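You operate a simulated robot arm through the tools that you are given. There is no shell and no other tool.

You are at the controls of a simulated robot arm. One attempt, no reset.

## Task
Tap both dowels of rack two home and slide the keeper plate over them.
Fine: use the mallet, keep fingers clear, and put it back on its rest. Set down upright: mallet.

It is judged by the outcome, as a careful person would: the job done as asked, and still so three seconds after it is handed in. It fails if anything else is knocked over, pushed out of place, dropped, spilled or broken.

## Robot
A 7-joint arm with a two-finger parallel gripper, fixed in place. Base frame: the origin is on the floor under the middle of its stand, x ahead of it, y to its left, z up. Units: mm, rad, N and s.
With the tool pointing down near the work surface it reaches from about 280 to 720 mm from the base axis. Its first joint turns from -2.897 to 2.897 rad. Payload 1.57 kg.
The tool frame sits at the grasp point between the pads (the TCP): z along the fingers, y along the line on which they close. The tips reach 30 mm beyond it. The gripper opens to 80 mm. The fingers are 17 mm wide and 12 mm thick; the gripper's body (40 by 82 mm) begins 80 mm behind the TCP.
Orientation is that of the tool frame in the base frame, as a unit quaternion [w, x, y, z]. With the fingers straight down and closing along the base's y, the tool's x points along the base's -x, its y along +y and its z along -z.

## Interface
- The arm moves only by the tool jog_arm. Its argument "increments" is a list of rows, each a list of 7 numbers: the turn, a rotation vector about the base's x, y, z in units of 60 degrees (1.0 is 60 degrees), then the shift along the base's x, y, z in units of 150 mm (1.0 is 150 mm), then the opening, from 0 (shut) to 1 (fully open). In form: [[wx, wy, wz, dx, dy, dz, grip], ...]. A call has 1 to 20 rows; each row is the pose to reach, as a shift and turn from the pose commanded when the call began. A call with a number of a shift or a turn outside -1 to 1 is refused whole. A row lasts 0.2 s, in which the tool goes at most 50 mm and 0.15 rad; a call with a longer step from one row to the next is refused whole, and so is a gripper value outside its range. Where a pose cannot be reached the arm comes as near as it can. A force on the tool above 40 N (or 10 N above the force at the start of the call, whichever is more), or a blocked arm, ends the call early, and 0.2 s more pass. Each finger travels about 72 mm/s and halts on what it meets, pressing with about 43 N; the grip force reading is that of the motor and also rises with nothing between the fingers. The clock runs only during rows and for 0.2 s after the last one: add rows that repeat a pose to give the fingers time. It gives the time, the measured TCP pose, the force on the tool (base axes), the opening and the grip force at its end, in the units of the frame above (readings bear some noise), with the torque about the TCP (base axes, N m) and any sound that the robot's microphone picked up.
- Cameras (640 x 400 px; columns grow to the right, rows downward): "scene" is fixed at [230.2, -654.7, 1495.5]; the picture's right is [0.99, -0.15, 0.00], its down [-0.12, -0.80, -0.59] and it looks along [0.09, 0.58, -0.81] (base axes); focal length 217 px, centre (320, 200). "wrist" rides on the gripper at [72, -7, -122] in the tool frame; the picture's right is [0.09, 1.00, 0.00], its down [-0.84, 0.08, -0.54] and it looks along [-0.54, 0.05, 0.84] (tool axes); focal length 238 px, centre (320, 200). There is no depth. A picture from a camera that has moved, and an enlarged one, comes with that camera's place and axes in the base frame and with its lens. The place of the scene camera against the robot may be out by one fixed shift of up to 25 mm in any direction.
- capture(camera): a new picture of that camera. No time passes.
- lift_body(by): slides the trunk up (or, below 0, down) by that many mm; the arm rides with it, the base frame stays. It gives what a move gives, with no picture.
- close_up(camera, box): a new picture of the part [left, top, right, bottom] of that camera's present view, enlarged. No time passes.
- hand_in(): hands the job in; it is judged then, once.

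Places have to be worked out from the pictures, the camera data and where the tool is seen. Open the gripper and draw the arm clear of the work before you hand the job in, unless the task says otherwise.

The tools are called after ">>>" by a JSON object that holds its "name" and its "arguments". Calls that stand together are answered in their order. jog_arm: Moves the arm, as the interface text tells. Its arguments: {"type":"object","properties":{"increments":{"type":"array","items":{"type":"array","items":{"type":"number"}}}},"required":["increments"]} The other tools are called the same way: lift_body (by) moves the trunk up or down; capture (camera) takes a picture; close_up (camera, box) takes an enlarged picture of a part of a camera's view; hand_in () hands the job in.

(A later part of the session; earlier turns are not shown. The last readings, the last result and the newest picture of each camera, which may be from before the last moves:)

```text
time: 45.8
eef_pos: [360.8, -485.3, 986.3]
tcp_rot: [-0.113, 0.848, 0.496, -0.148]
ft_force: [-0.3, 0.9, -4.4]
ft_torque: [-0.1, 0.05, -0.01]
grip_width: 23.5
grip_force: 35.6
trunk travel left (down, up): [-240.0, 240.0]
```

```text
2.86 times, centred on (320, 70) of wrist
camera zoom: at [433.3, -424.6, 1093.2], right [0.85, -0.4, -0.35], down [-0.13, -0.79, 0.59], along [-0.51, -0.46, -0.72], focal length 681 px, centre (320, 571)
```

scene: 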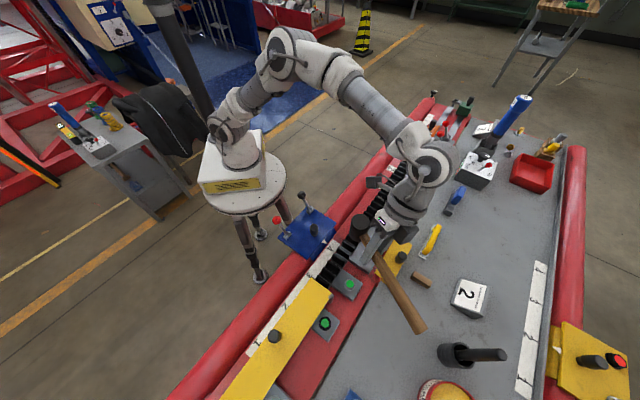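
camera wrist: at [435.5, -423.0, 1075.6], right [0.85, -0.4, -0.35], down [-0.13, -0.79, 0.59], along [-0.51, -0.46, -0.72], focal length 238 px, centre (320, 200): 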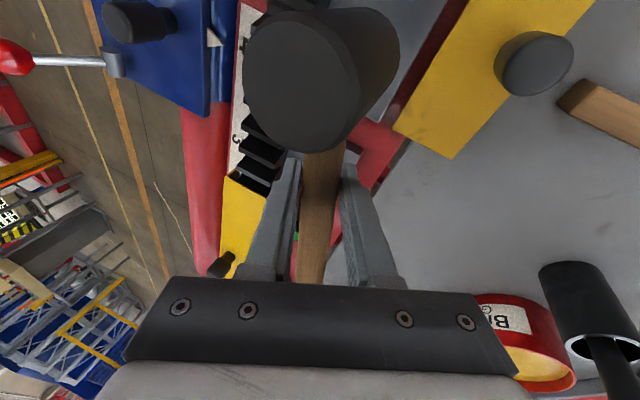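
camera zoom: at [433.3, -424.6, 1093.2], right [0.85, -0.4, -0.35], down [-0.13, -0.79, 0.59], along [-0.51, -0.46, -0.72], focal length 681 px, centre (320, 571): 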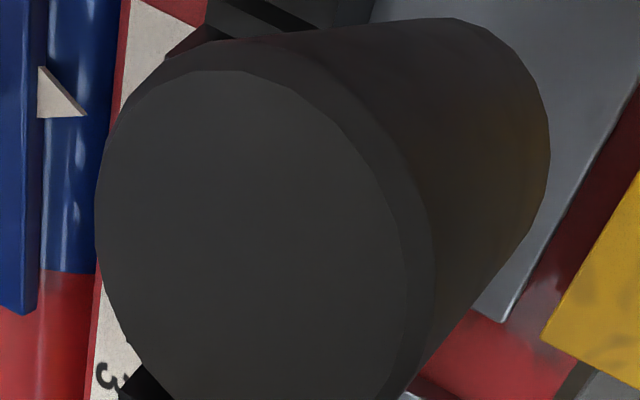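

The head contacted with negligible slip; silver is hidden behind the gripper. I continue with two more quick taps to the same depths that worked for brass, then move aside to look.

>>> {"name": "jog_arm", "arguments": {"increments": [[0, 0, 0, 0, 0, -0.08, 0.0], [0, 0, 0, 0, 0, -0.16, 0.0], [0, 0, 0, 0, 0, -0.16, 0.0], [0, 0, 0, 0, 0, -0.44, 0.0], [0, 0, 0, 0, 0, -0.17, 0.0], [0, 0, 0, 0, 0, -0.17, 0.0], [0, 0, 0, 0, 0, -0.472, 0.0], [0, 0, 0, 0, 0, -0.17, 0.0], [0, 0, 0, 0, 0, 0.1, 0.0], [0, 0, 0, 0, 0, 0.3, 0.0], [0, 0, 0, 0, 0, 0.3, 0.0]]}}

>>> {"name": "close_up", "arguments": {"camera": "wrist", "box": [240, 0, 400, 140]}}

>>> {"name": "close_up", "arguments": {"camera": "scene", "box": [340, 215, 400, 275]}}

```text
time: 48.2
eef_pos: [362.9, -487.2, 1030.2]
tcp_rot: [-0.113, 0.848, 0.496, -0.148]
ft_force: [0.3, -0.3, -3.6]
ft_torque: [-0.04, 0.02, 0.0]
grip_width: 23.3
grip_force: 35.8
trunk travel left (down, up): [-240.0, 240.0]
```

```text
2.86 times, centred on (320, 70) of wrist
camera zoom: at [434.5, -426.0, 1136.6], right [0.85, -0.4, -0.35], down [-0.13, -0.79, 0.59], along [-0.51, -0.46, -0.72], focal length 681 px, centre (320, 571)
```

zoom: 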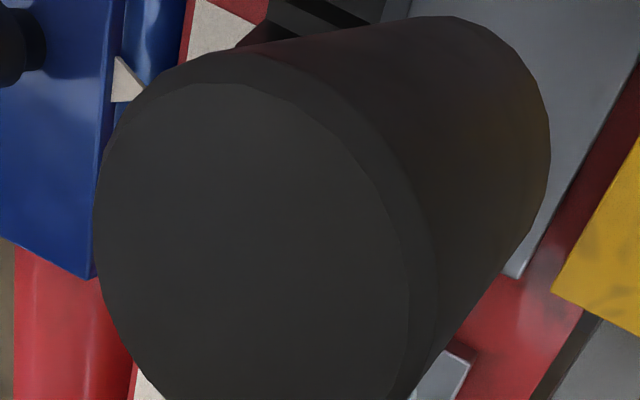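

```text
6.67 times, centred on (370, 245) of scene
camera zoom: at [230.2, -654.7, 1495.5], right [0.99, -0.15, 0.0], down [-0.12, -0.8, -0.59], along [0.09, 0.58, -0.81], focal length 1447 px, centre (-13, -100)
```

zoom: 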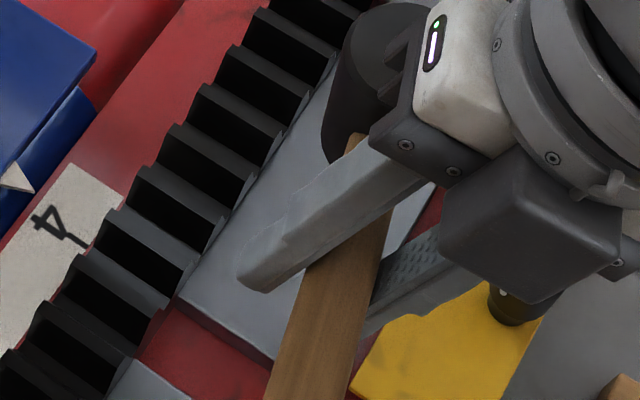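

I shift the mallet ~100 mm along +U at this height to uncover the silver dowel for inspection.

>>> {"name": "jog_arm", "arguments": {"increments": [[0, 0, 0, 0.1, 0.1, 0, 0.0], [0, 0, 0, 0.25, 0.25, 0, 0.0], [0, 0, 0, 0.4, 0.4, 0, 0.0], [0, 0, 0, 0.5, 0.5, 0, 0.0], [0, 0, 0, 0.5, 0.5, 0, 0.0]]}}

>>> {"name": "close_up", "arguments": {"camera": "scene", "box": [350, 225, 400, 265]}}

```text
time: 49.4
eef_pos: [437.8, -410.6, 1031.9]
tcp_rot: [-0.113, 0.848, 0.497, -0.148]
ft_force: [0.9, 0.2, -3.4]
ft_torque: [-0.08, 0.03, -0.01]
grip_width: 23.5
grip_force: 35.5
trunk travel left (down, up): [-240.0, 240.0]
```

```text
10.00 times, centred on (375, 245) of scene
camera zoom: at [230.2, -654.7, 1495.5], right [0.99, -0.15, 0.0], down [-0.12, -0.8, -0.59], along [0.09, 0.58, -0.81], focal length 2171 px, centre (-230, -250)
```

zoom: 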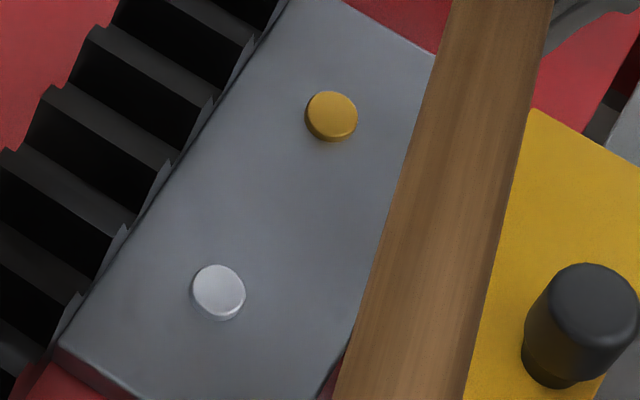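

Both dowels are now almost flush. I compare their remaining heights at high zoom.

>>> {"name": "close_up", "arguments": {"camera": "scene", "box": [367, 250, 377, 258]}}

>>> {"name": "close_up", "arguments": {"camera": "scene", "box": [378, 232, 388, 240]}}

```text
16.00 times, centred on (372, 254) of scene
camera zoom: at [230.2, -654.7, 1495.5], right [0.99, -0.15, 0.0], down [-0.12, -0.8, -0.59], along [0.09, 0.58, -0.81], focal length 3473 px, centre (-512, -664)
```

zoom: 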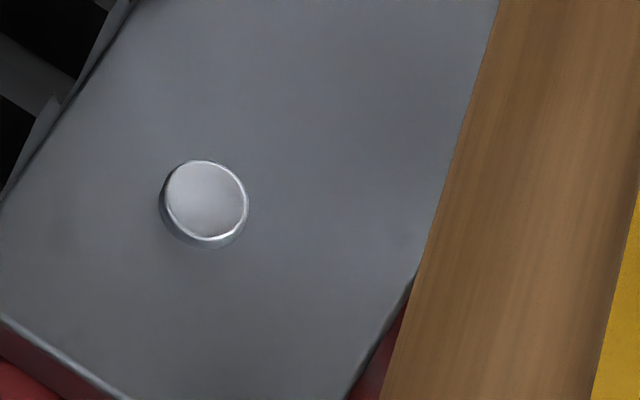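

```text
16.00 times, centred on (383, 236) of scene
camera zoom: at [230.2, -654.7, 1495.5], right [0.99, -0.15, 0.0], down [-0.12, -0.8, -0.59], along [0.09, 0.58, -0.81], focal length 3473 px, centre (-688, -376)
```

zoom: 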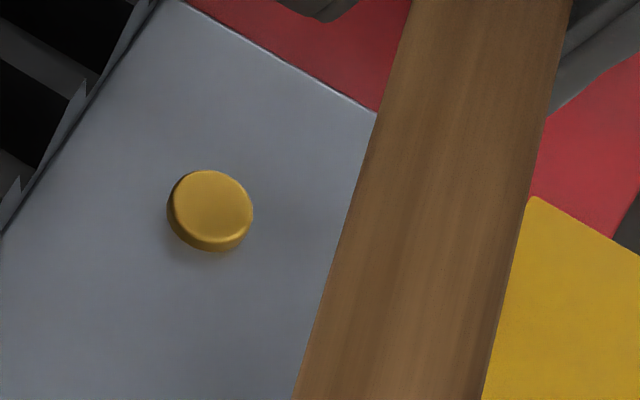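

Both stand about equally, ~4 mm proud. To be sure silver is also at its stop, I return over it, re-level 2.5°, and give one deeper tap.

>>> {"name": "jog_arm", "arguments": {"increments": [[0, 0, 0, -0.15, -0.15, 0, 0.0], [0, 0, 0, -0.3, -0.3, 0, 0.0], [-0.0184, 0.0098, 0, -0.45, -0.45, 0, 0.0], [-0.0368, 0.0196, 0, -0.5, -0.49, -0.1, 0.0], [-0.0368, 0.0196, 0, -0.5, -0.49, -0.22, 0.0], [-0.0368, 0.0196, 0, -0.5, -0.49, -0.34, 0.0], [-0.0368, 0.0196, 0, -0.5, -0.49, -0.46, 0.0], [-0.0368, 0.0196, 0, -0.5, -0.49, -0.48, 0.0], [-0.0368, 0.0196, 0, -0.5, -0.49, -0.79, 0.0], [-0.0368, 0.0196, 0, -0.5, -0.49, -0.5, 0.0], [-0.0368, 0.0196, 0, -0.5, -0.49, -0.25, 0.0], [-0.0368, 0.0196, 0, -0.5, -0.49, 0.0, 0.0], [-0.0368, 0.0196, 0, -0.5, -0.49, 0.0, 0.0]]}}

>>> {"name": "close_up", "arguments": {"camera": "wrist", "box": [240, 0, 400, 140]}}

>>> {"name": "jog_arm", "arguments": {"increments": [[0, 0, 0, 0.1, 0.1, 0, 0.0], [0, 0, 0, 0.25, 0.25, 0, 0.0], [0, 0, 0, 0.4, 0.4, 0, 0.0], [0, 0, 0, 0.5, 0.5, 0, 0.0], [0, 0, 0, 0.5, 0.5, 0, 0.0]]}}

>>> {"name": "close_up", "arguments": {"camera": "scene", "box": [367, 250, 377, 258]}}

>>> {"name": "close_up", "arguments": {"camera": "scene", "box": [340, 190, 460, 290]}}

```text
time: 52.2
eef_pos: [360.2, -482.7, 1030.8]
tcp_rot: [-0.103, 0.848, 0.492, -0.165]
ft_force: [0.5, -0.2, -3.7]
ft_torque: [-0.08, 0.06, 0.01]
grip_width: 23.5
grip_force: 35.7
trunk travel left (down, up): [-240.0, 240.0]
```

```text
2.86 times, centred on (320, 70) of wrist
camera zoom: at [435.7, -417.1, 1131.9], right [0.84, -0.41, -0.35], down [-0.12, -0.77, 0.63], along [-0.53, -0.49, -0.7], focal length 681 px, centre (320, 571)
```

zoom: 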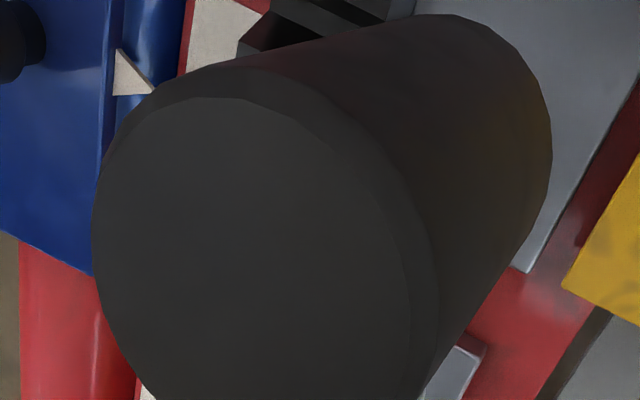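

```text
time: 53.4
eef_pos: [436.3, -409.5, 1032.7]
tcp_rot: [-0.102, 0.848, 0.493, -0.165]
ft_force: [0.7, -0.7, -3.4]
ft_torque: [-0.09, 0.03, -0.05]
grip_width: 23.7
grip_force: 35.7
trunk travel left (down, up): [-240.0, 240.0]
```

```text
16.00 times, centred on (372, 254) of scene
camera zoom: at [230.2, -654.7, 1495.5], right [0.99, -0.15, 0.0], down [-0.12, -0.8, -0.59], along [0.09, 0.58, -0.81], focal length 3473 px, centre (-512, -664)
```

zoom: 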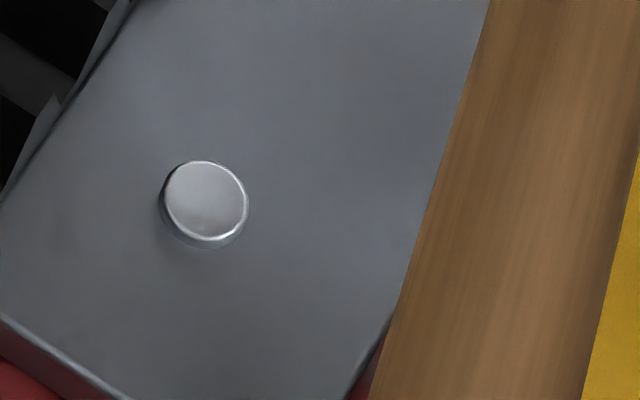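

```text
4.00 times, centred on (400, 240) of scene
camera zoom: at [230.2, -654.7, 1495.5], right [0.99, -0.15, 0.0], down [-0.12, -0.8, -0.59], along [0.09, 0.58, -0.81], focal length 868 px, centre (0, 40)
```

zoom: 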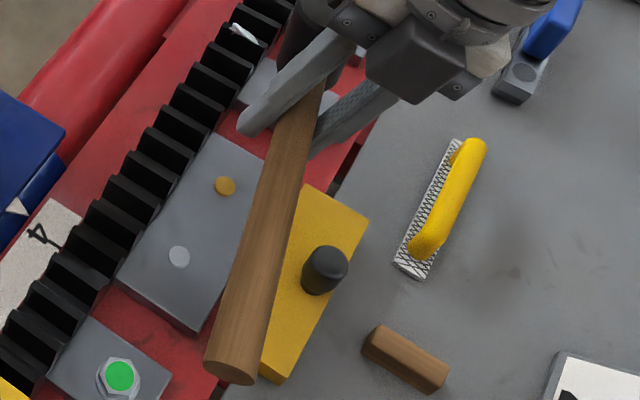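

Silver did not move on the deeper tap either, so both dowels are home. Now I return the mallet: raise, turn back (+166° in three steps, which also undoes the small yaw from slip) and carry it toward its rest.

>>> {"name": "jog_arm", "arguments": {"increments": [[0, 0, 0, 0, 0, 0.1, 0.0], [0, 0, 0.13, 0, -0.07, 0.1, 0.0], [0, 0, 0.26, -0.01, -0.14, 0.1, 0.0], [0, 0, 0.39, -0.02, -0.21, 0.1, 0.0], [0, 0, 0.52, -0.03, -0.28, 0.1, 0.0], [0, 0, 0.65, -0.035, -0.35, 0.1, 0.0], [0, 0, 0.78, -0.04, -0.42, 0.1, 0.0], [0, 0, 0.91, -0.04, -0.47, 0.1, 0.0], [0, 0, 0.9233, -0.04, -0.47, 0.1, 0.0]]}}

>>> {"name": "jog_arm", "arguments": {"increments": [[0, 0, 0.13, -0.01, -0.08, 0, 0.0], [0, 0, 0.26, -0.02, -0.16, 0, 0.0], [0, 0, 0.39, -0.03, -0.24, 0, 0.0], [0, 0, 0.52, -0.04, -0.32, 0, 0.0], [0, 0, 0.65, -0.05, -0.4, 0, 0.0], [0, 0, 0.78, -0.06, -0.48, 0, 0.0], [0, 0, 0.91, -0.067, -0.533, 0, 0.0], [0, 0, 0.9233, -0.067, -0.533, 0, 0.0]]}}

>>> {"name": "capture", "arguments": {"camera": "scene"}}

```text
time: 55.4
eef_pos: [432.3, -478.2, 1046.0]
tcp_rot: [-0.013, 0.521, 0.831, -0.194]
ft_force: [-0.2, 0.3, -3.8]
ft_torque: [-0.12, -0.06, -0.01]
grip_width: 23.4
grip_force: 35.2
trunk travel left (down, up): [-240.0, 240.0]
```

```text
time: 57.2
eef_pos: [422.4, -557.3, 1044.3]
tcp_rot: [0.078, 0.075, 0.978, -0.177]
ft_force: [-0.3, 0.6, -3.8]
ft_torque: [-0.01, -0.07, 0.01]
grip_width: 23.4
grip_force: 36.2
trunk travel left (down, up): [-240.0, 240.0]
```

```text
taken
```

scene: 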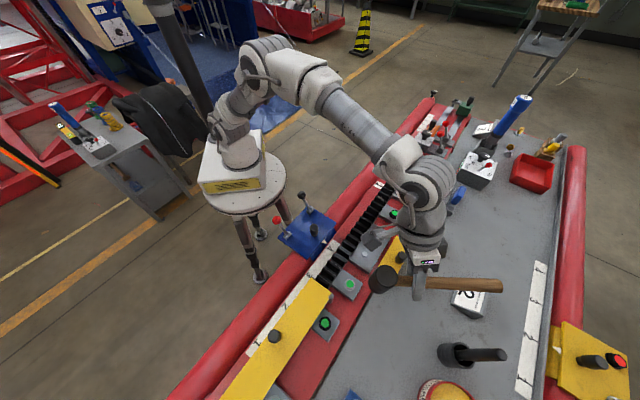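

The mallet is swinging back as planned and clears everything. I finish the turn while moving to hover near the rest.

>>> {"name": "jog_arm", "arguments": {"increments": [[0, 0, 0.13, -0.01, -0.05, 0, 0.0], [0, 0, 0.26, -0.02, -0.1, 0, 0.0], [0, 0, 0.39, -0.03, -0.15, 0, 0.0], [0, 0, 0.52, -0.035, -0.2, 0, 0.0], [0, 0, 0.65, -0.04, -0.25, 0, 0.0], [0, 0, 0.78, -0.045, -0.28, 0, 0.0], [0, 0, 0.91, -0.05, -0.3, -0.1, 0.0], [0, 0, 0.9233, -0.05, -0.3, -0.2, 0.0], [0, 0, 0.9233, -0.05, -0.3, -0.2, 0.0]]}}

>>> {"name": "capture", "arguments": {"camera": "wrist"}}

>>> {"name": "capture", "arguments": {"camera": "scene"}}

>>> {"name": "close_up", "arguments": {"camera": "scene", "box": [360, 260, 460, 380]}}

```text
time: 59.2
eef_pos: [414.7, -604.3, 1016.5]
tcp_rot: [0.152, -0.387, 0.902, -0.12]
ft_force: [0.7, 0.3, -4.0]
ft_torque: [0.09, -0.08, 0.01]
grip_width: 23.4
grip_force: 35.3
trunk travel left (down, up): [-240.0, 240.0]
```

```text
taken
camera wrist: at [326.4, -648.3, 1117.3], right [-0.72, 0.6, -0.35], down [0.3, 0.72, 0.63], along [0.63, 0.35, -0.7], focal length 238 px, centre (320, 200)
```

wrist: 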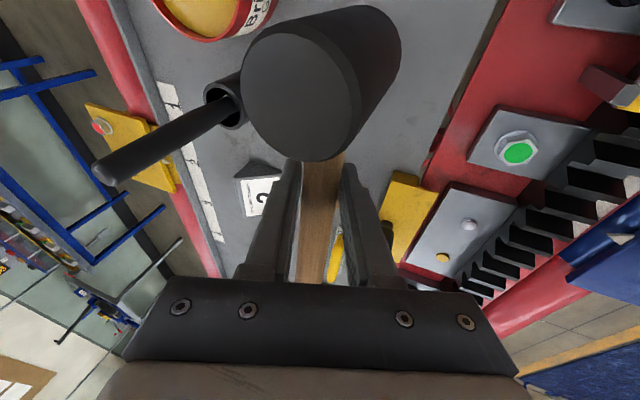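

```text
taken
```

scene: 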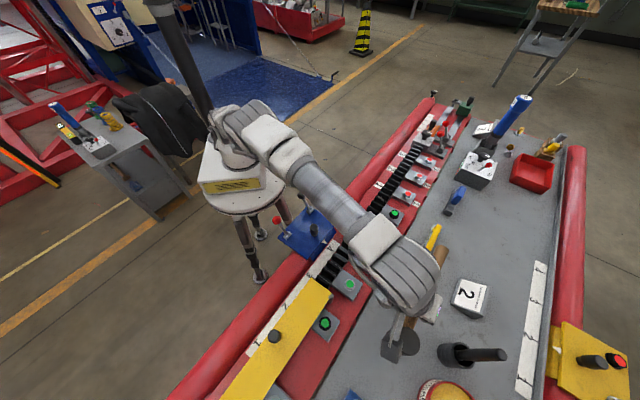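

```text
3.33 times, centred on (410, 320) of scene
camera zoom: at [230.2, -654.7, 1495.5], right [0.99, -0.15, 0.0], down [-0.12, -0.8, -0.59], along [0.09, 0.58, -0.81], focal length 724 px, centre (20, -200)
```

zoom: 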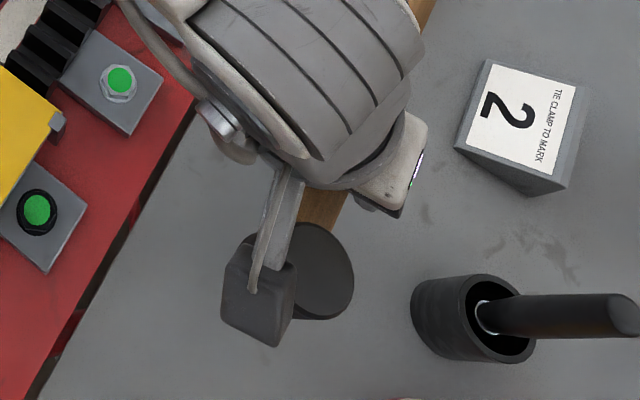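

The mallet is back near its place; I zoom on the handle end and the rest in the scene view to check that the mallet is level and aligned.

>>> {"name": "close_up", "arguments": {"camera": "scene", "box": [410, 235, 460, 290]}}

>>> {"name": "close_up", "arguments": {"camera": "scene", "box": [375, 310, 425, 365]}}

>>> {"name": "close_up", "arguments": {"camera": "wrist", "box": [220, 0, 420, 180]}}

```text
7.27 times, centred on (435, 262) of scene
camera zoom: at [230.2, -654.7, 1495.5], right [0.99, -0.15, 0.0], down [-0.12, -0.8, -0.59], along [0.09, 0.58, -0.81], focal length 1579 px, centre (-516, -254)
```

zoom: 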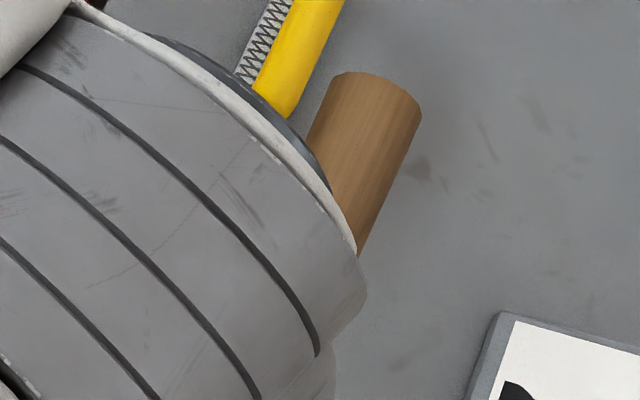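

```text
7.27 times, centred on (400, 338) of scene
camera zoom: at [230.2, -654.7, 1495.5], right [0.99, -0.15, 0.0], down [-0.12, -0.8, -0.59], along [0.09, 0.58, -0.81], focal length 1579 px, centre (-262, -800)
```

zoom: 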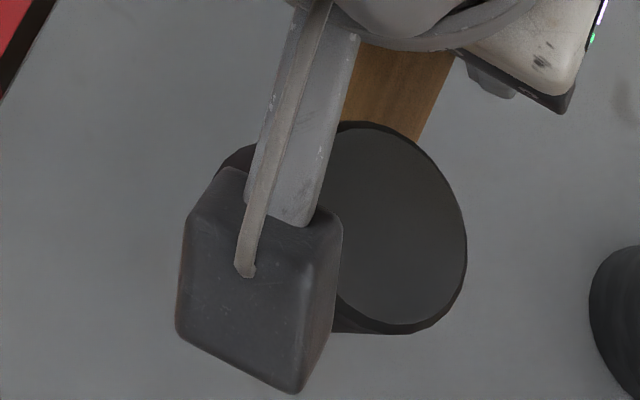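

```text
2.22 times, centred on (320, 90) of wrist
camera zoom: at [326.4, -648.3, 1117.3], right [-0.72, 0.6, -0.35], down [0.3, 0.72, 0.63], along [0.63, 0.35, -0.7], focal length 530 px, centre (320, 444)
```

zoom: 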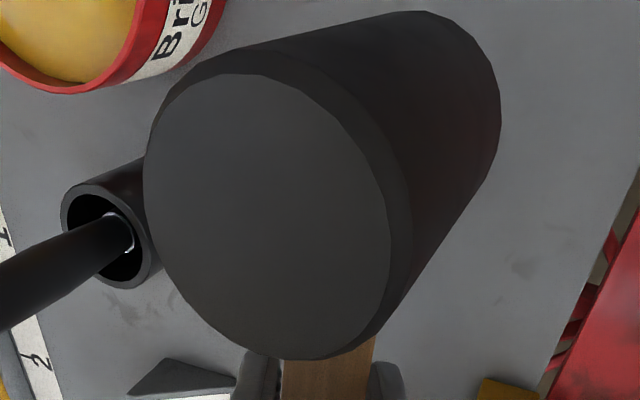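

The mallet appears level within ~2° and aligned. I move to above its resting spot (TCP (414,-623)) and lower to about 25 mm above the table, then compare with the original picture.

>>> {"name": "jog_arm", "arguments": {"increments": [[0, 0, 0, 0, -0.06, -0.1, 0.0], [0, 0, 0, -0.006, -0.126, -0.22, 0.0], [0, 0, 0, -0.006, -0.126, -0.36, 0.0], [0, 0, 0, -0.006, -0.126, -0.48, 0.0], [0, 0, 0, -0.006, -0.126, -0.58, 0.0], [0, 0, 0, -0.006, -0.126, -0.58, 0.0]]}}

>>> {"name": "close_up", "arguments": {"camera": "scene", "box": [370, 260, 450, 375]}}

>>> {"name": "capture", "arguments": {"camera": "wrist"}}

```text
time: 60.6
eef_pos: [413.5, -621.7, 928.1]
tcp_rot: [0.153, -0.386, 0.902, -0.12]
ft_force: [-0.3, -0.7, -4.5]
ft_torque: [0.08, -0.04, 0.0]
grip_width: 23.6
grip_force: 35.8
trunk travel left (down, up): [-240.0, 240.0]
```

```text
3.48 times, centred on (410, 318) of scene
camera zoom: at [230.2, -654.7, 1495.5], right [0.99, -0.15, 0.0], down [-0.12, -0.8, -0.59], along [0.09, 0.58, -0.81], focal length 755 px, centre (7, -209)
```

zoom: 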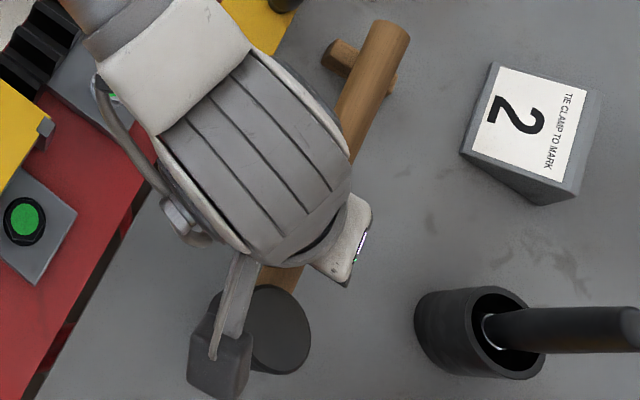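

```text
taken
camera wrist: at [326.5, -666.1, 1029.9], right [-0.72, 0.6, -0.35], down [0.3, 0.72, 0.63], along [0.63, 0.35, -0.7], focal length 238 px, centre (320, 200)
```

wrist: 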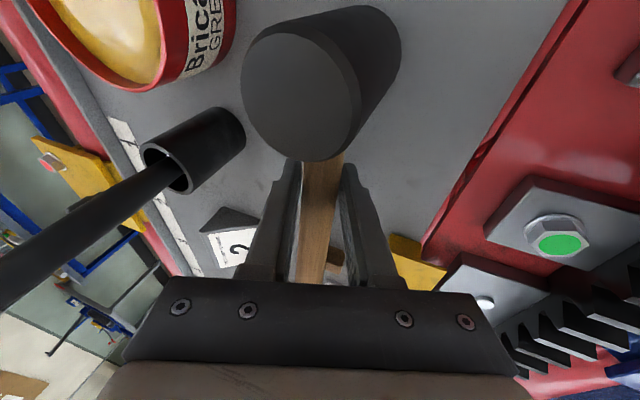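

Positions match the original picture (allowing for ~27 mm height). I lower gently to just about contact and read the force.

>>> {"name": "jog_arm", "arguments": {"increments": [[0, 0, 0, 0, 0, -0.07, 0.0], [0, 0, 0, 0, 0, -0.13, 0.0], [0, 0, 0, 0, 0, -0.155, 0.0], [0, 0, 0, 0, 0, -0.165, 0.0], [0, 0, 0, 0, 0, -0.165, 0.0]]}}

>>> {"name": "close_up", "arguments": {"camera": "scene", "box": [370, 260, 450, 375]}}

```text
time: 61.8
eef_pos: [413.7, -621.5, 904.6]
tcp_rot: [0.152, -0.387, 0.902, -0.121]
ft_force: [0.1, -0.4, -3.2]
ft_torque: [0.06, -0.13, 0.0]
grip_width: 23.4
grip_force: 35.8
trunk travel left (down, up): [-240.0, 240.0]
```

```text
3.48 times, centred on (410, 318) of scene
camera zoom: at [230.2, -654.7, 1495.5], right [0.99, -0.15, 0.0], down [-0.12, -0.8, -0.59], along [0.09, 0.58, -0.81], focal length 755 px, centre (7, -209)
```

zoom: 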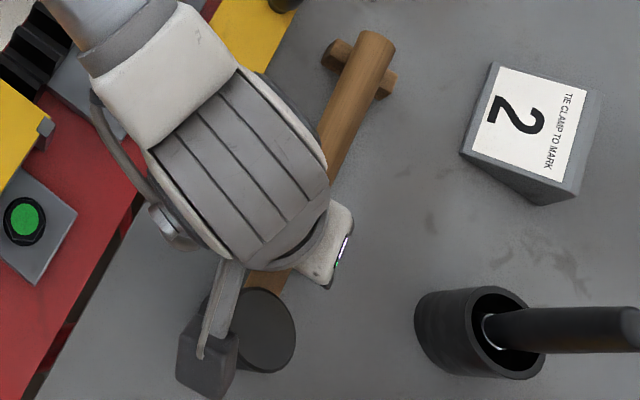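

Matches the original almost exactly; force still shows free weight. I lower in 1.5 mm steps until contact shows.

>>> {"name": "jog_arm", "arguments": {"increments": [[0, 0, 0, 0, 0, -0.01, 0.0], [0, 0, 0, 0, 0, -0.01, 0.0]]}}

>>> {"name": "jog_arm", "arguments": {"increments": [[0, 0, 0, 0, 0, -0.01, 0.0], [0, 0, 0, 0, 0, -0.01, 0.0]]}}

```text
time: 62.4
eef_pos: [413.1, -622.3, 903.0]
tcp_rot: [0.153, -0.387, 0.901, -0.121]
ft_force: [-0.1, 0.2, -3.7]
ft_torque: [0.06, -0.1, 0.0]
grip_width: 23.5
grip_force: 35.1
trunk travel left (down, up): [-240.0, 240.0]
```

```text
time: 63.0
eef_pos: [414.1, -622.3, 900.5]
tcp_rot: [0.152, -0.386, 0.902, -0.12]
ft_force: [0.5, 0.6, -2.9]
ft_torque: [0.15, -0.16, 0.03]
grip_width: 23.7
grip_force: 35.9
trunk travel left (down, up): [-240.0, 240.0]
```

A small torque change suggests the handle end has just touched the rest first. I lower another 1.5 mm steps, watching the force.

>>> {"name": "jog_arm", "arguments": {"increments": [[0, 0, 0, 0, 0, -0.01, 0.0], [0, 0, 0, 0, 0, -0.01, 0.0]]}}

>>> {"name": "close_up", "arguments": {"camera": "wrist", "box": [220, 0, 420, 180]}}

>>> {"name": "close_up", "arguments": {"camera": "scene", "box": [375, 320, 425, 375]}}

```text
time: 63.6
eef_pos: [413.6, -622.2, 902.5]
tcp_rot: [0.153, -0.387, 0.901, -0.121]
ft_force: [-2.4, 1.3, 2.2]
ft_torque: [0.73, -0.69, 0.37]
grip_width: 23.7
grip_force: 36.0
trunk travel left (down, up): [-240.0, 240.0]
```

```text
2.22 times, centred on (320, 90) of wrist
camera zoom: at [325.9, -666.4, 1002.4], right [-0.72, 0.6, -0.35], down [0.3, 0.72, 0.63], along [0.63, 0.35, -0.7], focal length 530 px, centre (320, 444)
```

zoom: 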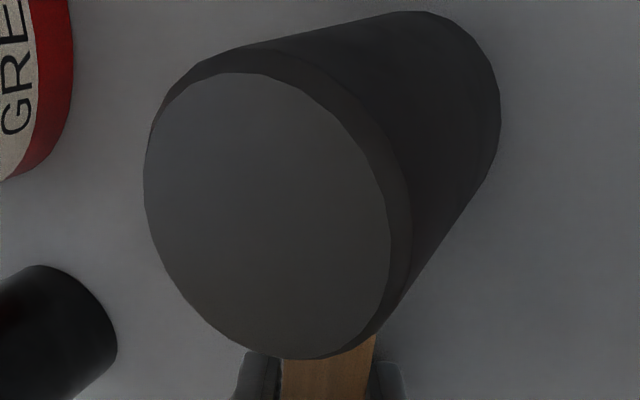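

```text
7.27 times, centred on (400, 348) of scene
camera zoom: at [230.2, -654.7, 1495.5], right [0.99, -0.15, 0.0], down [-0.12, -0.8, -0.59], along [0.09, 0.58, -0.81], focal length 1579 px, centre (-262, -873)
```

zoom: 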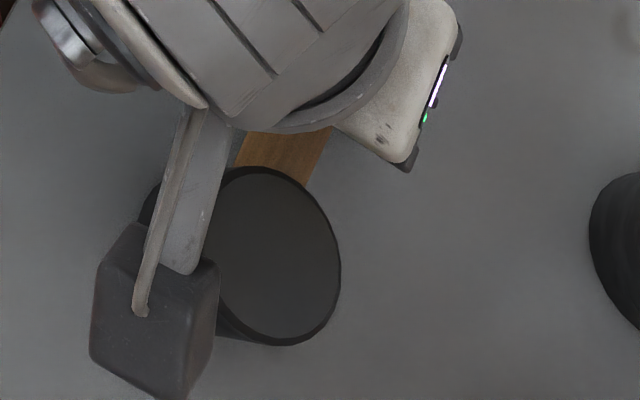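

The handle end is taking load on the rest while the head is still slightly high, so the mallet is pitched ~1–2° head-up. I pitch the tool 1.5° head-down and lower 1.5 mm.

>>> {"name": "jog_arm", "arguments": {"increments": [[0.0089, -0.0089, 0, 0, 0, 0, 0.0], [0.0177, -0.0177, 0, 0, 0, -0.01, 0.0], [0.0177, -0.0177, 0, 0, 0, -0.01, 0.0]]}}

```text
time: 64.4
eef_pos: [412.3, -621.4, 901.1]
tcp_rot: [0.165, -0.384, 0.901, -0.117]
ft_force: [-3.4, 0.1, 9.0]
ft_torque: [0.15, 0.17, 0.04]
grip_width: 23.4
grip_force: 35.7
trunk travel left (down, up): [-240.0, 240.0]
```

The upward force now acts close beneath the gripper — a fingertip is touching the table. I raise 1.5 mm to unload it and compare the scene picture with the original to judge the head's gap.

>>> {"name": "jog_arm", "arguments": {"increments": [[0, 0, 0, 0, 0, 0.012, 0.0], [0, 0, 0, 0, 0, 0.012, 0.0]]}}

>>> {"name": "close_up", "arguments": {"camera": "scene", "box": [370, 260, 450, 375]}}

>>> {"name": "close_up", "arguments": {"camera": "scene", "box": [405, 255, 445, 290]}}

>>> {"name": "close_up", "arguments": {"camera": "scene", "box": [380, 335, 415, 372]}}

```text
time: 65.0
eef_pos: [412.6, -621.2, 900.2]
tcp_rot: [0.164, -0.384, 0.901, -0.117]
ft_force: [1.6, -6.5, 4.5]
ft_torque: [-0.08, -0.04, 0.08]
grip_width: 23.5
grip_force: 35.6
trunk travel left (down, up): [-240.0, 240.0]
```

```text
3.48 times, centred on (410, 318) of scene
camera zoom: at [230.2, -654.7, 1495.5], right [0.99, -0.15, 0.0], down [-0.12, -0.8, -0.59], along [0.09, 0.58, -0.81], focal length 755 px, centre (7, -209)
```

zoom: 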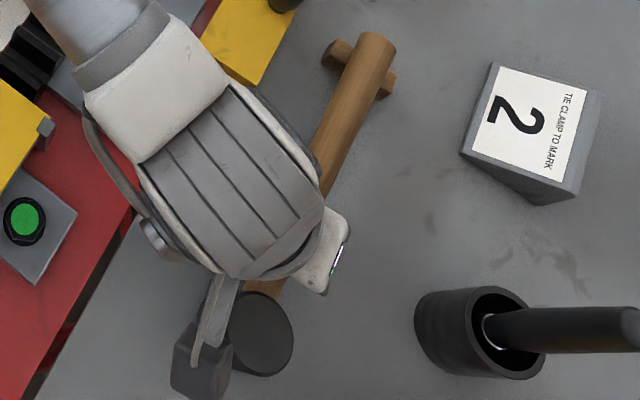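

```text
11.43 times, centred on (425, 272) of scene
camera zoom: at [230.2, -654.7, 1495.5], right [0.99, -0.15, 0.0], down [-0.12, -0.8, -0.59], along [0.09, 0.58, -0.81], focal length 2481 px, centre (-880, -629)
```

zoom: 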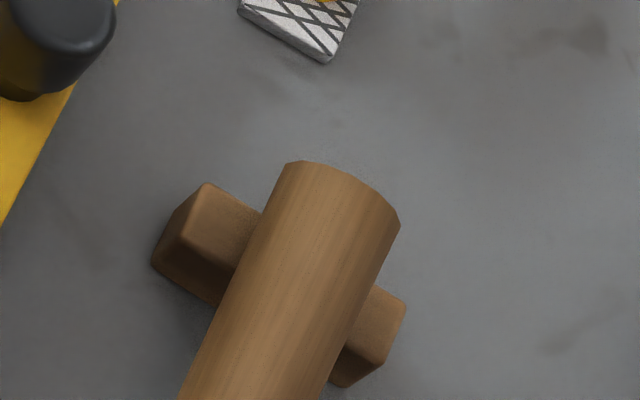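

```text
10.81 times, centred on (398, 354) of scene
camera zoom: at [230.2, -654.7, 1495.5], right [0.99, -0.15, 0.0], down [-0.12, -0.8, -0.59], along [0.09, 0.58, -0.81], focal length 2347 px, centre (-518, -1460)
```

zoom: 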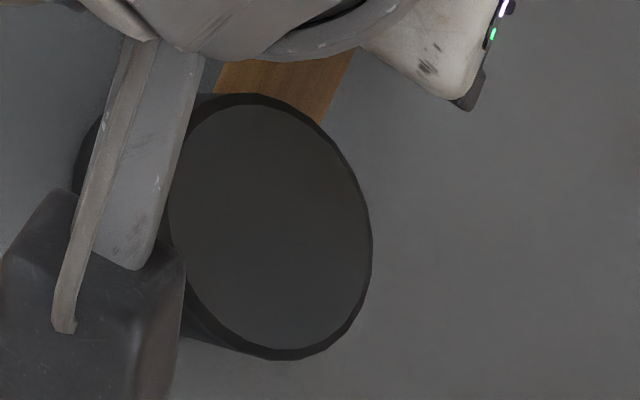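

The head and handle end now sit at their original places in the picture and the load is on the table/rest. I release in small steps while rising slightly so the lower finger doesn't press on the table.

>>> {"name": "jog_arm", "arguments": {"increments": [[0, 0, 0, 0, 0, 0.004, 0.32], [0, 0, 0, 0, 0, 0.012, 0.35], [0, 0, 0, 0, 0, 0.022, 0.4], [0, 0, 0, 0, 0, 0.035, 0.47], [0, 0, 0, 0, 0, 0.05, 0.55], [0, 0, 0, 0, 0, 0.06, 0.62], [0, 0, 0, 0, 0, 0.06, 0.65], [0, 0, 0, 0, 0, 0.06, 0.65]]}}

>>> {"name": "capture", "arguments": {"camera": "wrist"}}

>>> {"name": "close_up", "arguments": {"camera": "scene", "box": [370, 260, 450, 375]}}

```text
time: 66.8
eef_pos: [413.2, -622.9, 909.5]
tcp_rot: [0.165, -0.384, 0.901, -0.117]
ft_force: [-0.3, 0.1, 0.2]
ft_torque: [-0.02, -0.04, -0.01]
grip_width: 52.0
grip_force: 0.1
trunk travel left (down, up): [-240.0, 240.0]
```

```text
taken
camera wrist: at [323.6, -668.3, 1008.5], right [-0.71, 0.61, -0.35], down [0.28, 0.71, 0.65], along [0.64, 0.36, -0.68], focal length 238 px, centre (320, 200)
```

wrist: 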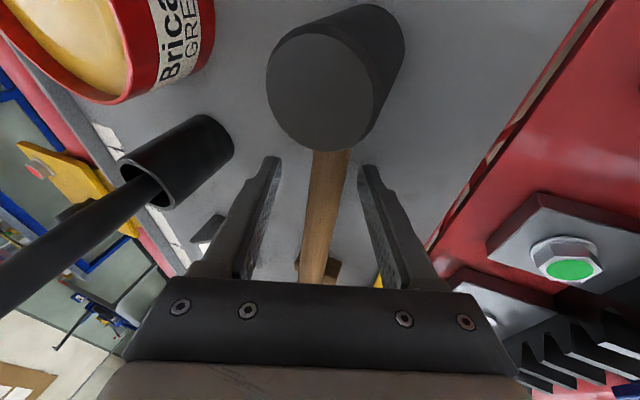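

```text
3.48 times, centred on (410, 318) of scene
camera zoom: at [230.2, -654.7, 1495.5], right [0.99, -0.15, 0.0], down [-0.12, -0.8, -0.59], along [0.09, 0.58, -0.81], focal length 755 px, centre (7, -209)
```

zoom: 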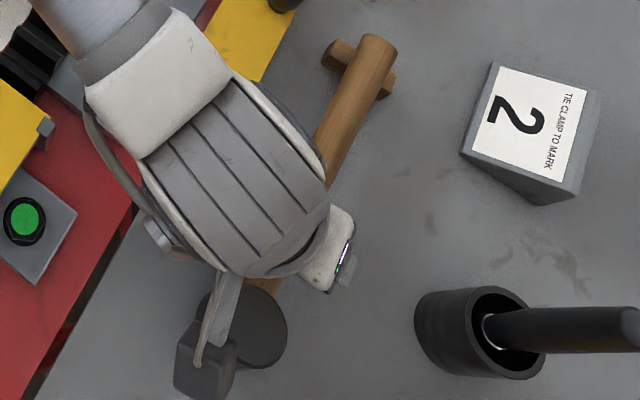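

The mallet is released and settled (force zero). I withdraw along the tool axis 70 mm so the fingers slide clear of the handle.

>>> {"name": "jog_arm", "arguments": {"increments": [[0, 0, 0, -0.03, 0.0065, 0.071, 0.65], [0, 0, 0, -0.075, 0.0163, 0.178, 0.65], [0, 0, 0, -0.13, 0.028, 0.308, 0.65], [0, 0, 0, -0.18, 0.039, 0.43, 0.65], [0, 0, 0, -0.18, 0.039, 0.6, 0.65], [0, 0, 0, -0.18, 0.039, 0.6, 0.65]]}}

>>> {"name": "capture", "arguments": {"camera": "wrist"}}

>>> {"name": "capture", "arguments": {"camera": "scene"}}

>>> {"name": "close_up", "arguments": {"camera": "scene", "box": [370, 260, 450, 375]}}

```text
time: 68.2
eef_pos: [385.2, -616.9, 999.7]
tcp_rot: [0.164, -0.385, 0.901, -0.116]
ft_force: [0.0, 0.1, -0.4]
ft_torque: [-0.02, 0.02, 0.03]
grip_width: 52.3
grip_force: 0.0
trunk travel left (down, up): [-240.0, 240.0]
```

```text
taken
camera wrist: at [295.6, -662.3, 1099.0], right [-0.71, 0.61, -0.35], down [0.28, 0.71, 0.65], along [0.64, 0.36, -0.68], focal length 238 px, centre (320, 200)
```

wrist: 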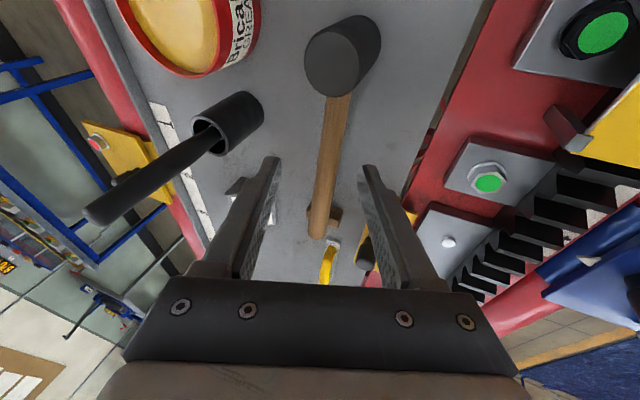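

```text
taken
```

scene: 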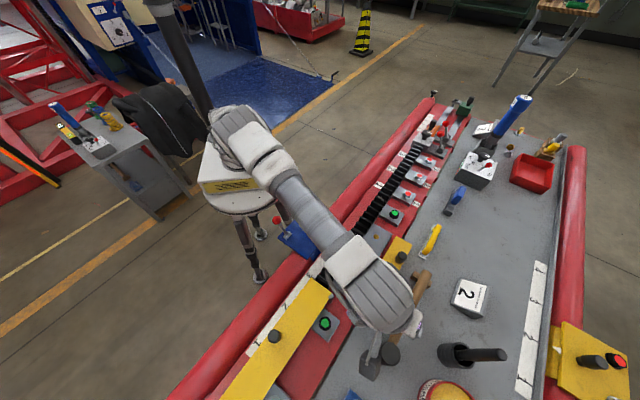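

```text
3.48 times, centred on (410, 318) of scene
camera zoom: at [230.2, -654.7, 1495.5], right [0.99, -0.15, 0.0], down [-0.12, -0.8, -0.59], along [0.09, 0.58, -0.81], focal length 755 px, centre (7, -209)
```

zoom: 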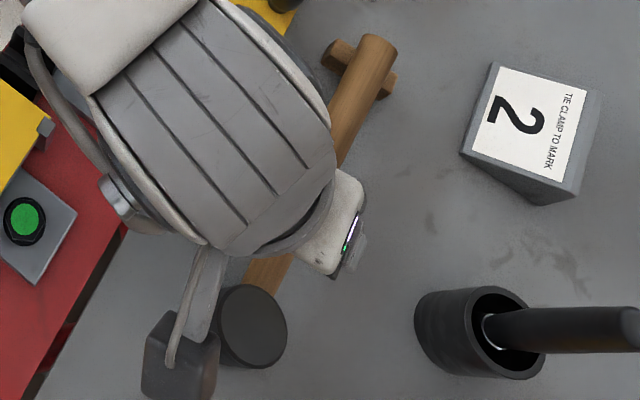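

The mallet stands upright with its handle on the rest, back where it was. Now I study the keeper plate's edge profile in the scene camera before moving it.

>>> {"name": "close_up", "arguments": {"camera": "scene", "box": [370, 230, 415, 290]}}

>>> {"name": "close_up", "arguments": {"camera": "wrist", "box": [330, 180, 480, 285]}}

```text
6.67 times, centred on (392, 260) of scene
camera zoom: at [230.2, -654.7, 1495.5], right [0.99, -0.15, 0.0], down [-0.12, -0.8, -0.59], along [0.09, 0.58, -0.81], focal length 1447 px, centre (-163, -200)
```

zoom: 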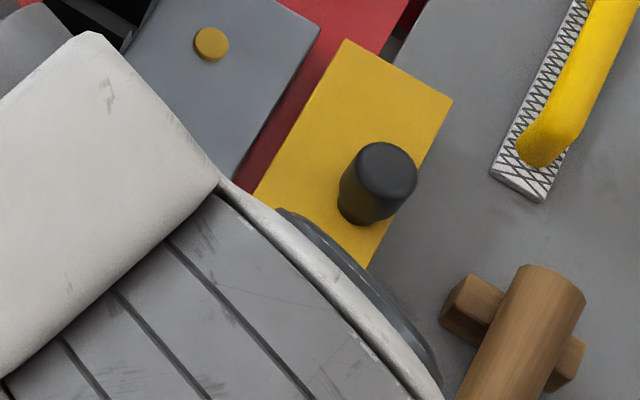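

```text
3.81 times, centred on (405, 232) of wrist
camera zoom: at [295.6, -662.3, 1099.0], right [-0.71, 0.61, -0.35], down [0.28, 0.71, 0.65], along [0.64, 0.36, -0.68], focal length 908 px, centre (-4, 76)
```

zoom: 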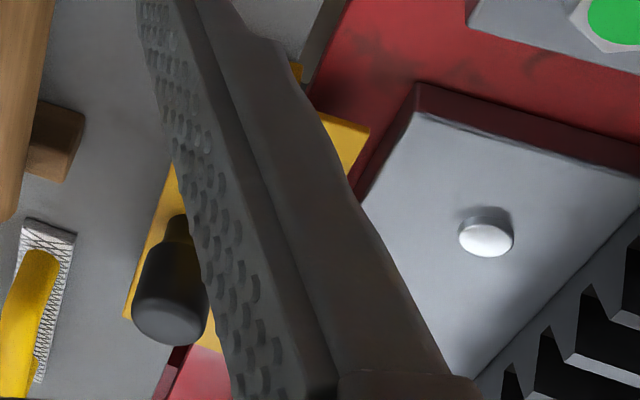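

The scene view can't show the plate's underside, so I'll reposition the tool with a 35° pitch so the wrist camera looks low along the rail at the plate's end and the dowels.

>>> {"name": "jog_arm", "arguments": {"increments": [[0.1, -0.008, 0.016, -0.03, 0.1, 0.1, 0.65], [0.2, -0.016, 0.031, -0.06, 0.2, 0.15, 0.65], [0.3, -0.024, 0.047, -0.1, 0.32, 0.15, 0.65], [0.4, -0.032, 0.062, -0.14, 0.44, 0.1, 0.65], [0.502, -0.04, 0.078, -0.2, 0.55, 0.0, 0.65], [0.502, -0.04, 0.078, -0.2, 0.607, -0.1, 0.65], [0.502, -0.04, 0.078, -0.2, 0.607, -0.1, 0.65]]}}

>>> {"name": "capture", "arguments": {"camera": "wrist"}}

>>> {"name": "capture", "arguments": {"camera": "scene"}}

```text
time: 69.8
eef_pos: [356.5, -525.6, 984.5]
tcp_rot: [0.281, -0.362, 0.881, 0.121]
ft_force: [-0.1, -0.5, 0.0]
ft_torque: [0.0, 0.01, -0.01]
grip_width: 51.9
grip_force: 0.1
trunk travel left (down, up): [-240.0, 240.0]
```

```text
taken
camera wrist: at [269.9, -621.1, 1040.4], right [-0.76, 0.65, -0.04], down [0.21, 0.3, 0.93], along [0.62, 0.69, -0.37], focal length 238 px, centre (320, 200)
```

wrist: 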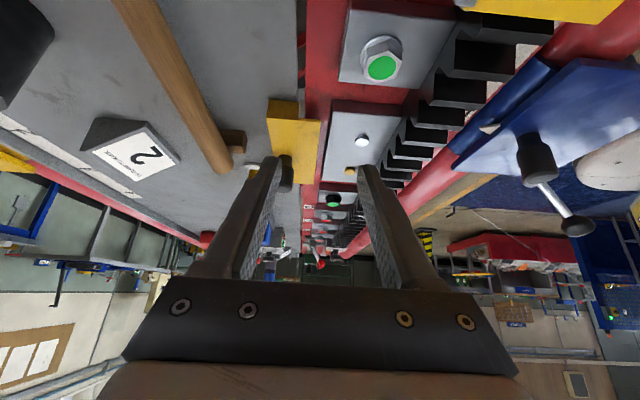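

```text
taken
```

scene: 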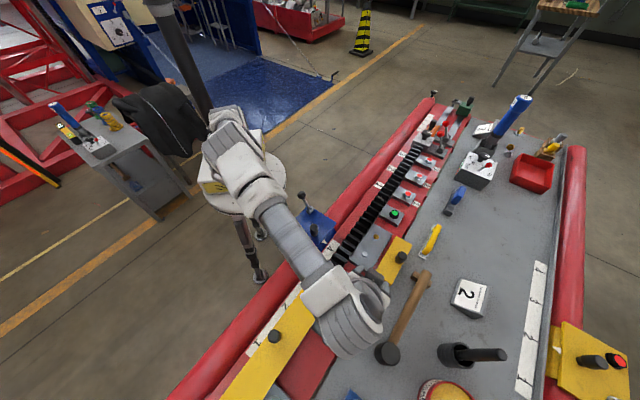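

A low view along the rail. I enlarge the plate end, the block and the dowels.

>>> {"name": "close_up", "arguments": {"camera": "wrist", "box": [250, 80, 410, 200]}}

>>> {"name": "close_up", "arguments": {"camera": "wrist", "box": [255, 90, 335, 150]}}

>>> {"name": "close_up", "arguments": {"camera": "scene", "box": [375, 225, 425, 295]}}

```text
3.33 times, centred on (330, 140) of wrist
camera zoom: at [269.9, -621.1, 1040.4], right [-0.76, 0.65, -0.04], down [0.21, 0.3, 0.93], along [0.62, 0.69, -0.37], focal length 794 px, centre (287, 400)
```

zoom: 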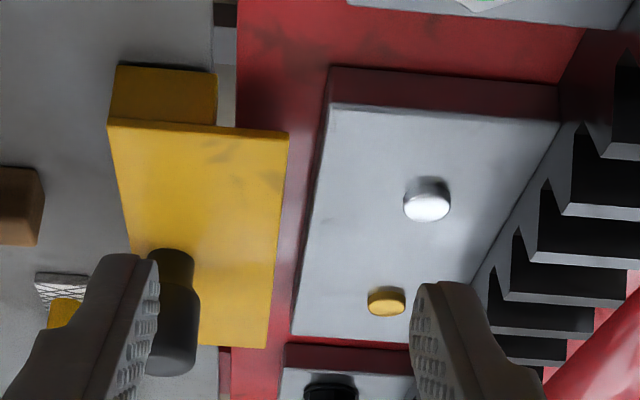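

```text
6.67 times, centred on (295, 120) of wrist
camera zoom: at [269.9, -621.1, 1040.4], right [-0.76, 0.65, -0.04], down [0.21, 0.3, 0.93], along [0.62, 0.69, -0.37], focal length 1589 px, centre (487, 733)
```

zoom: 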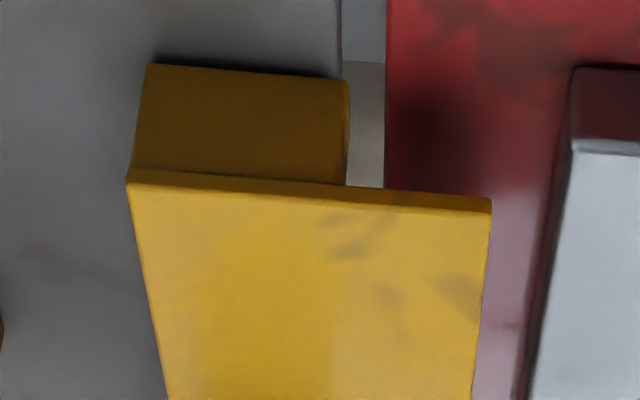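

```text
5.71 times, centred on (400, 260) of scene
camera zoom: at [230.2, -654.7, 1495.5], right [0.99, -0.15, 0.0], down [-0.12, -0.8, -0.59], along [0.09, 0.58, -0.81], focal length 1240 px, centre (-137, -143)
```

zoom: 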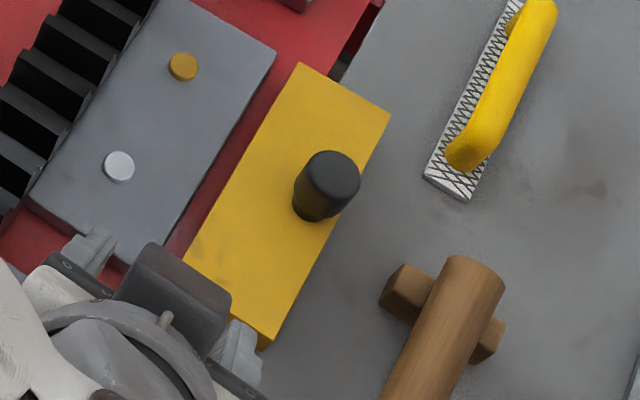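

The plate is a thin sheet (~2.5 mm) resting on a ~16 mm yellow support; the block is lower. I zoom on the dowels and the block edge in this view to compare dowel-top height with the plate's underside.

>>> {"name": "close_up", "arguments": {"camera": "wrist", "box": [345, 120, 385, 150]}}

>>> {"name": "close_up", "arguments": {"camera": "wrist", "box": [335, 155, 375, 185]}}

>>> {"name": "close_up", "arguments": {"camera": "wrist", "box": [320, 90, 400, 150]}}

```text
13.33 times, centred on (365, 135) of wrist
camera zoom: at [269.9, -621.1, 1040.4], right [-0.76, 0.65, -0.04], down [0.21, 0.3, 0.93], along [0.62, 0.69, -0.37], focal length 3178 px, centre (-280, 1067)
```

zoom: 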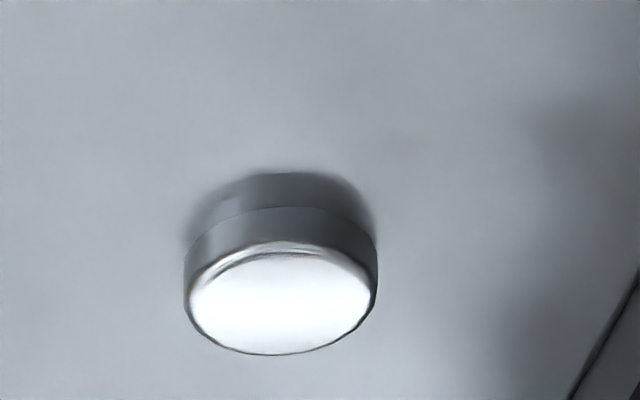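

```text
13.33 times, centred on (355, 170) of wrist
camera zoom: at [269.9, -621.1, 1040.4], right [-0.76, 0.65, -0.04], down [0.21, 0.3, 0.93], along [0.62, 0.69, -0.37], focal length 3178 px, centre (-147, 600)
```

zoom: 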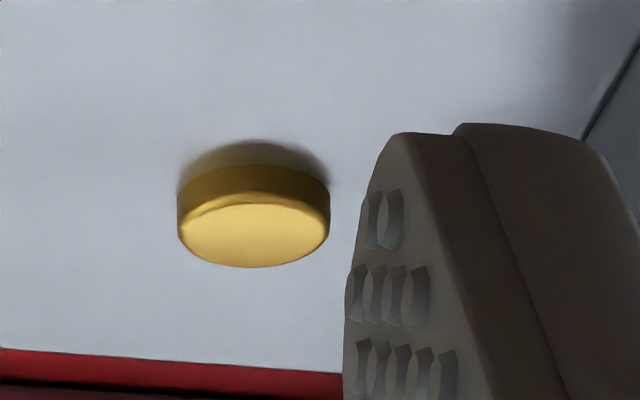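

```text
6.67 times, centred on (360, 120) of wrist
camera zoom: at [269.9, -621.1, 1040.4], right [-0.76, 0.65, -0.04], down [0.21, 0.3, 0.93], along [0.62, 0.69, -0.37], focal length 1589 px, centre (53, 733)
```

zoom: 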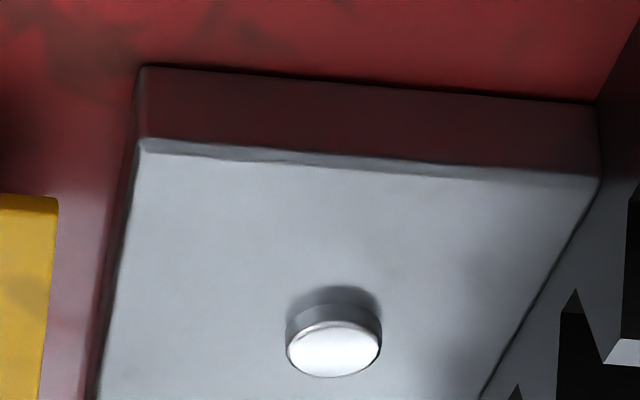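

Both dowels stand an equal ~3.3 mm proud (their stop), about 2 mm below the plate's underside, so the plate should pass over. The knob is at about (473.6,-465), top ≈919. I bring the tool upright above the knob with fingers closing along V.

>>> {"name": "jog_arm", "arguments": {"increments": [[-0.07, 0.07, 0, 0.08, 0.05, 0.1, 0.75], [-0.14, 0.14, 0, 0.2, 0.11, 0.15, 0.75], [-0.21, 0.21, 0, 0.34, 0.18, 0.15, 0.75], [-0.28, 0.28, 0, 0.48, 0.25, 0.15, 0.75], [-0.35, 0.35, 0, 0.62, 0.32, 0.12, 0.75], [-0.4195, 0.4195, 0, 0.781, 0.404, 0.1, 0.75], [-0.4195, 0.4195, 0, 0.781, 0.404, 0.1, 0.75]]}}

>>> {"name": "capture", "arguments": {"camera": "wrist"}}

>>> {"name": "close_up", "arguments": {"camera": "scene", "box": [340, 200, 460, 300]}}

```text
time: 71.4
eef_pos: [474.2, -465.8, 997.7]
tcp_rot: [-0.001, -0.379, 0.925, 0.003]
ft_force: [0.0, -1.3, 0.3]
ft_torque: [-0.01, -0.01, 0.02]
grip_width: 60.1
grip_force: 0.0
trunk travel left (down, up): [-240.0, 240.0]
```

```text
taken
camera wrist: at [427.7, -519.2, 1120.1], right [-0.76, 0.64, 0.01], down [0.54, 0.64, 0.54], along [0.35, 0.42, -0.84], focal length 238 px, centre (320, 200)
```

wrist: 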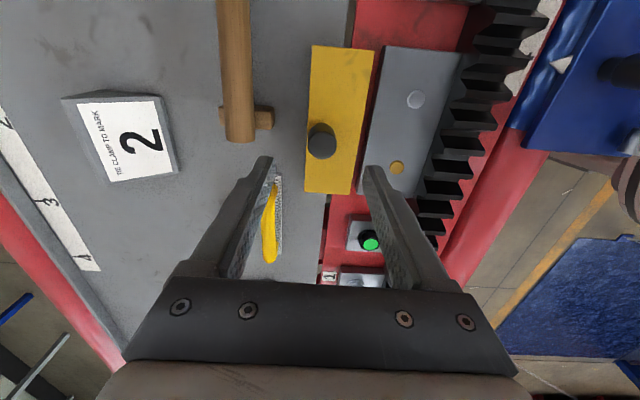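

```text
4.00 times, centred on (400, 250) of scene
camera zoom: at [230.2, -654.7, 1495.5], right [0.99, -0.15, 0.0], down [-0.12, -0.8, -0.59], along [0.09, 0.58, -0.81], focal length 868 px, centre (0, 0)
```

zoom: 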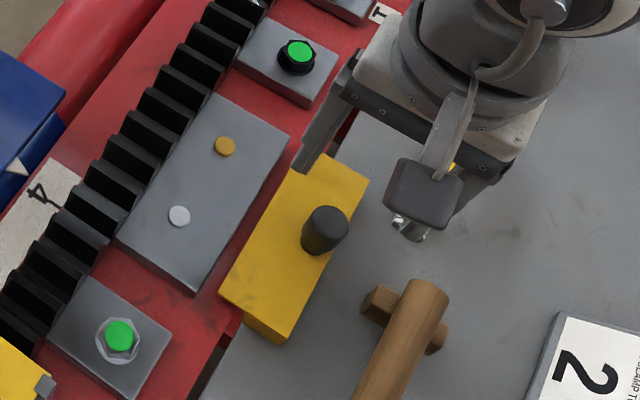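

I zoom in on the knob from this pose to fine-tune the grasp position.

>>> {"name": "close_up", "arguments": {"camera": "wrist", "box": [280, 100, 360, 180]}}

```text
5.00 times, centred on (320, 140) of wrist
camera zoom: at [427.7, -519.2, 1120.1], right [-0.76, 0.64, 0.01], down [0.54, 0.64, 0.54], along [0.35, 0.42, -0.84], focal length 1192 px, centre (320, 500)
```

zoom: 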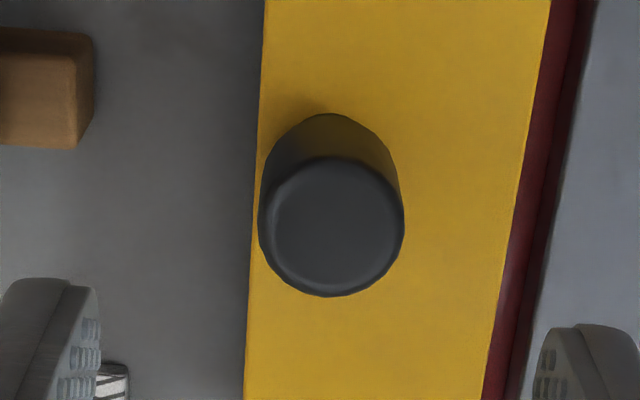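

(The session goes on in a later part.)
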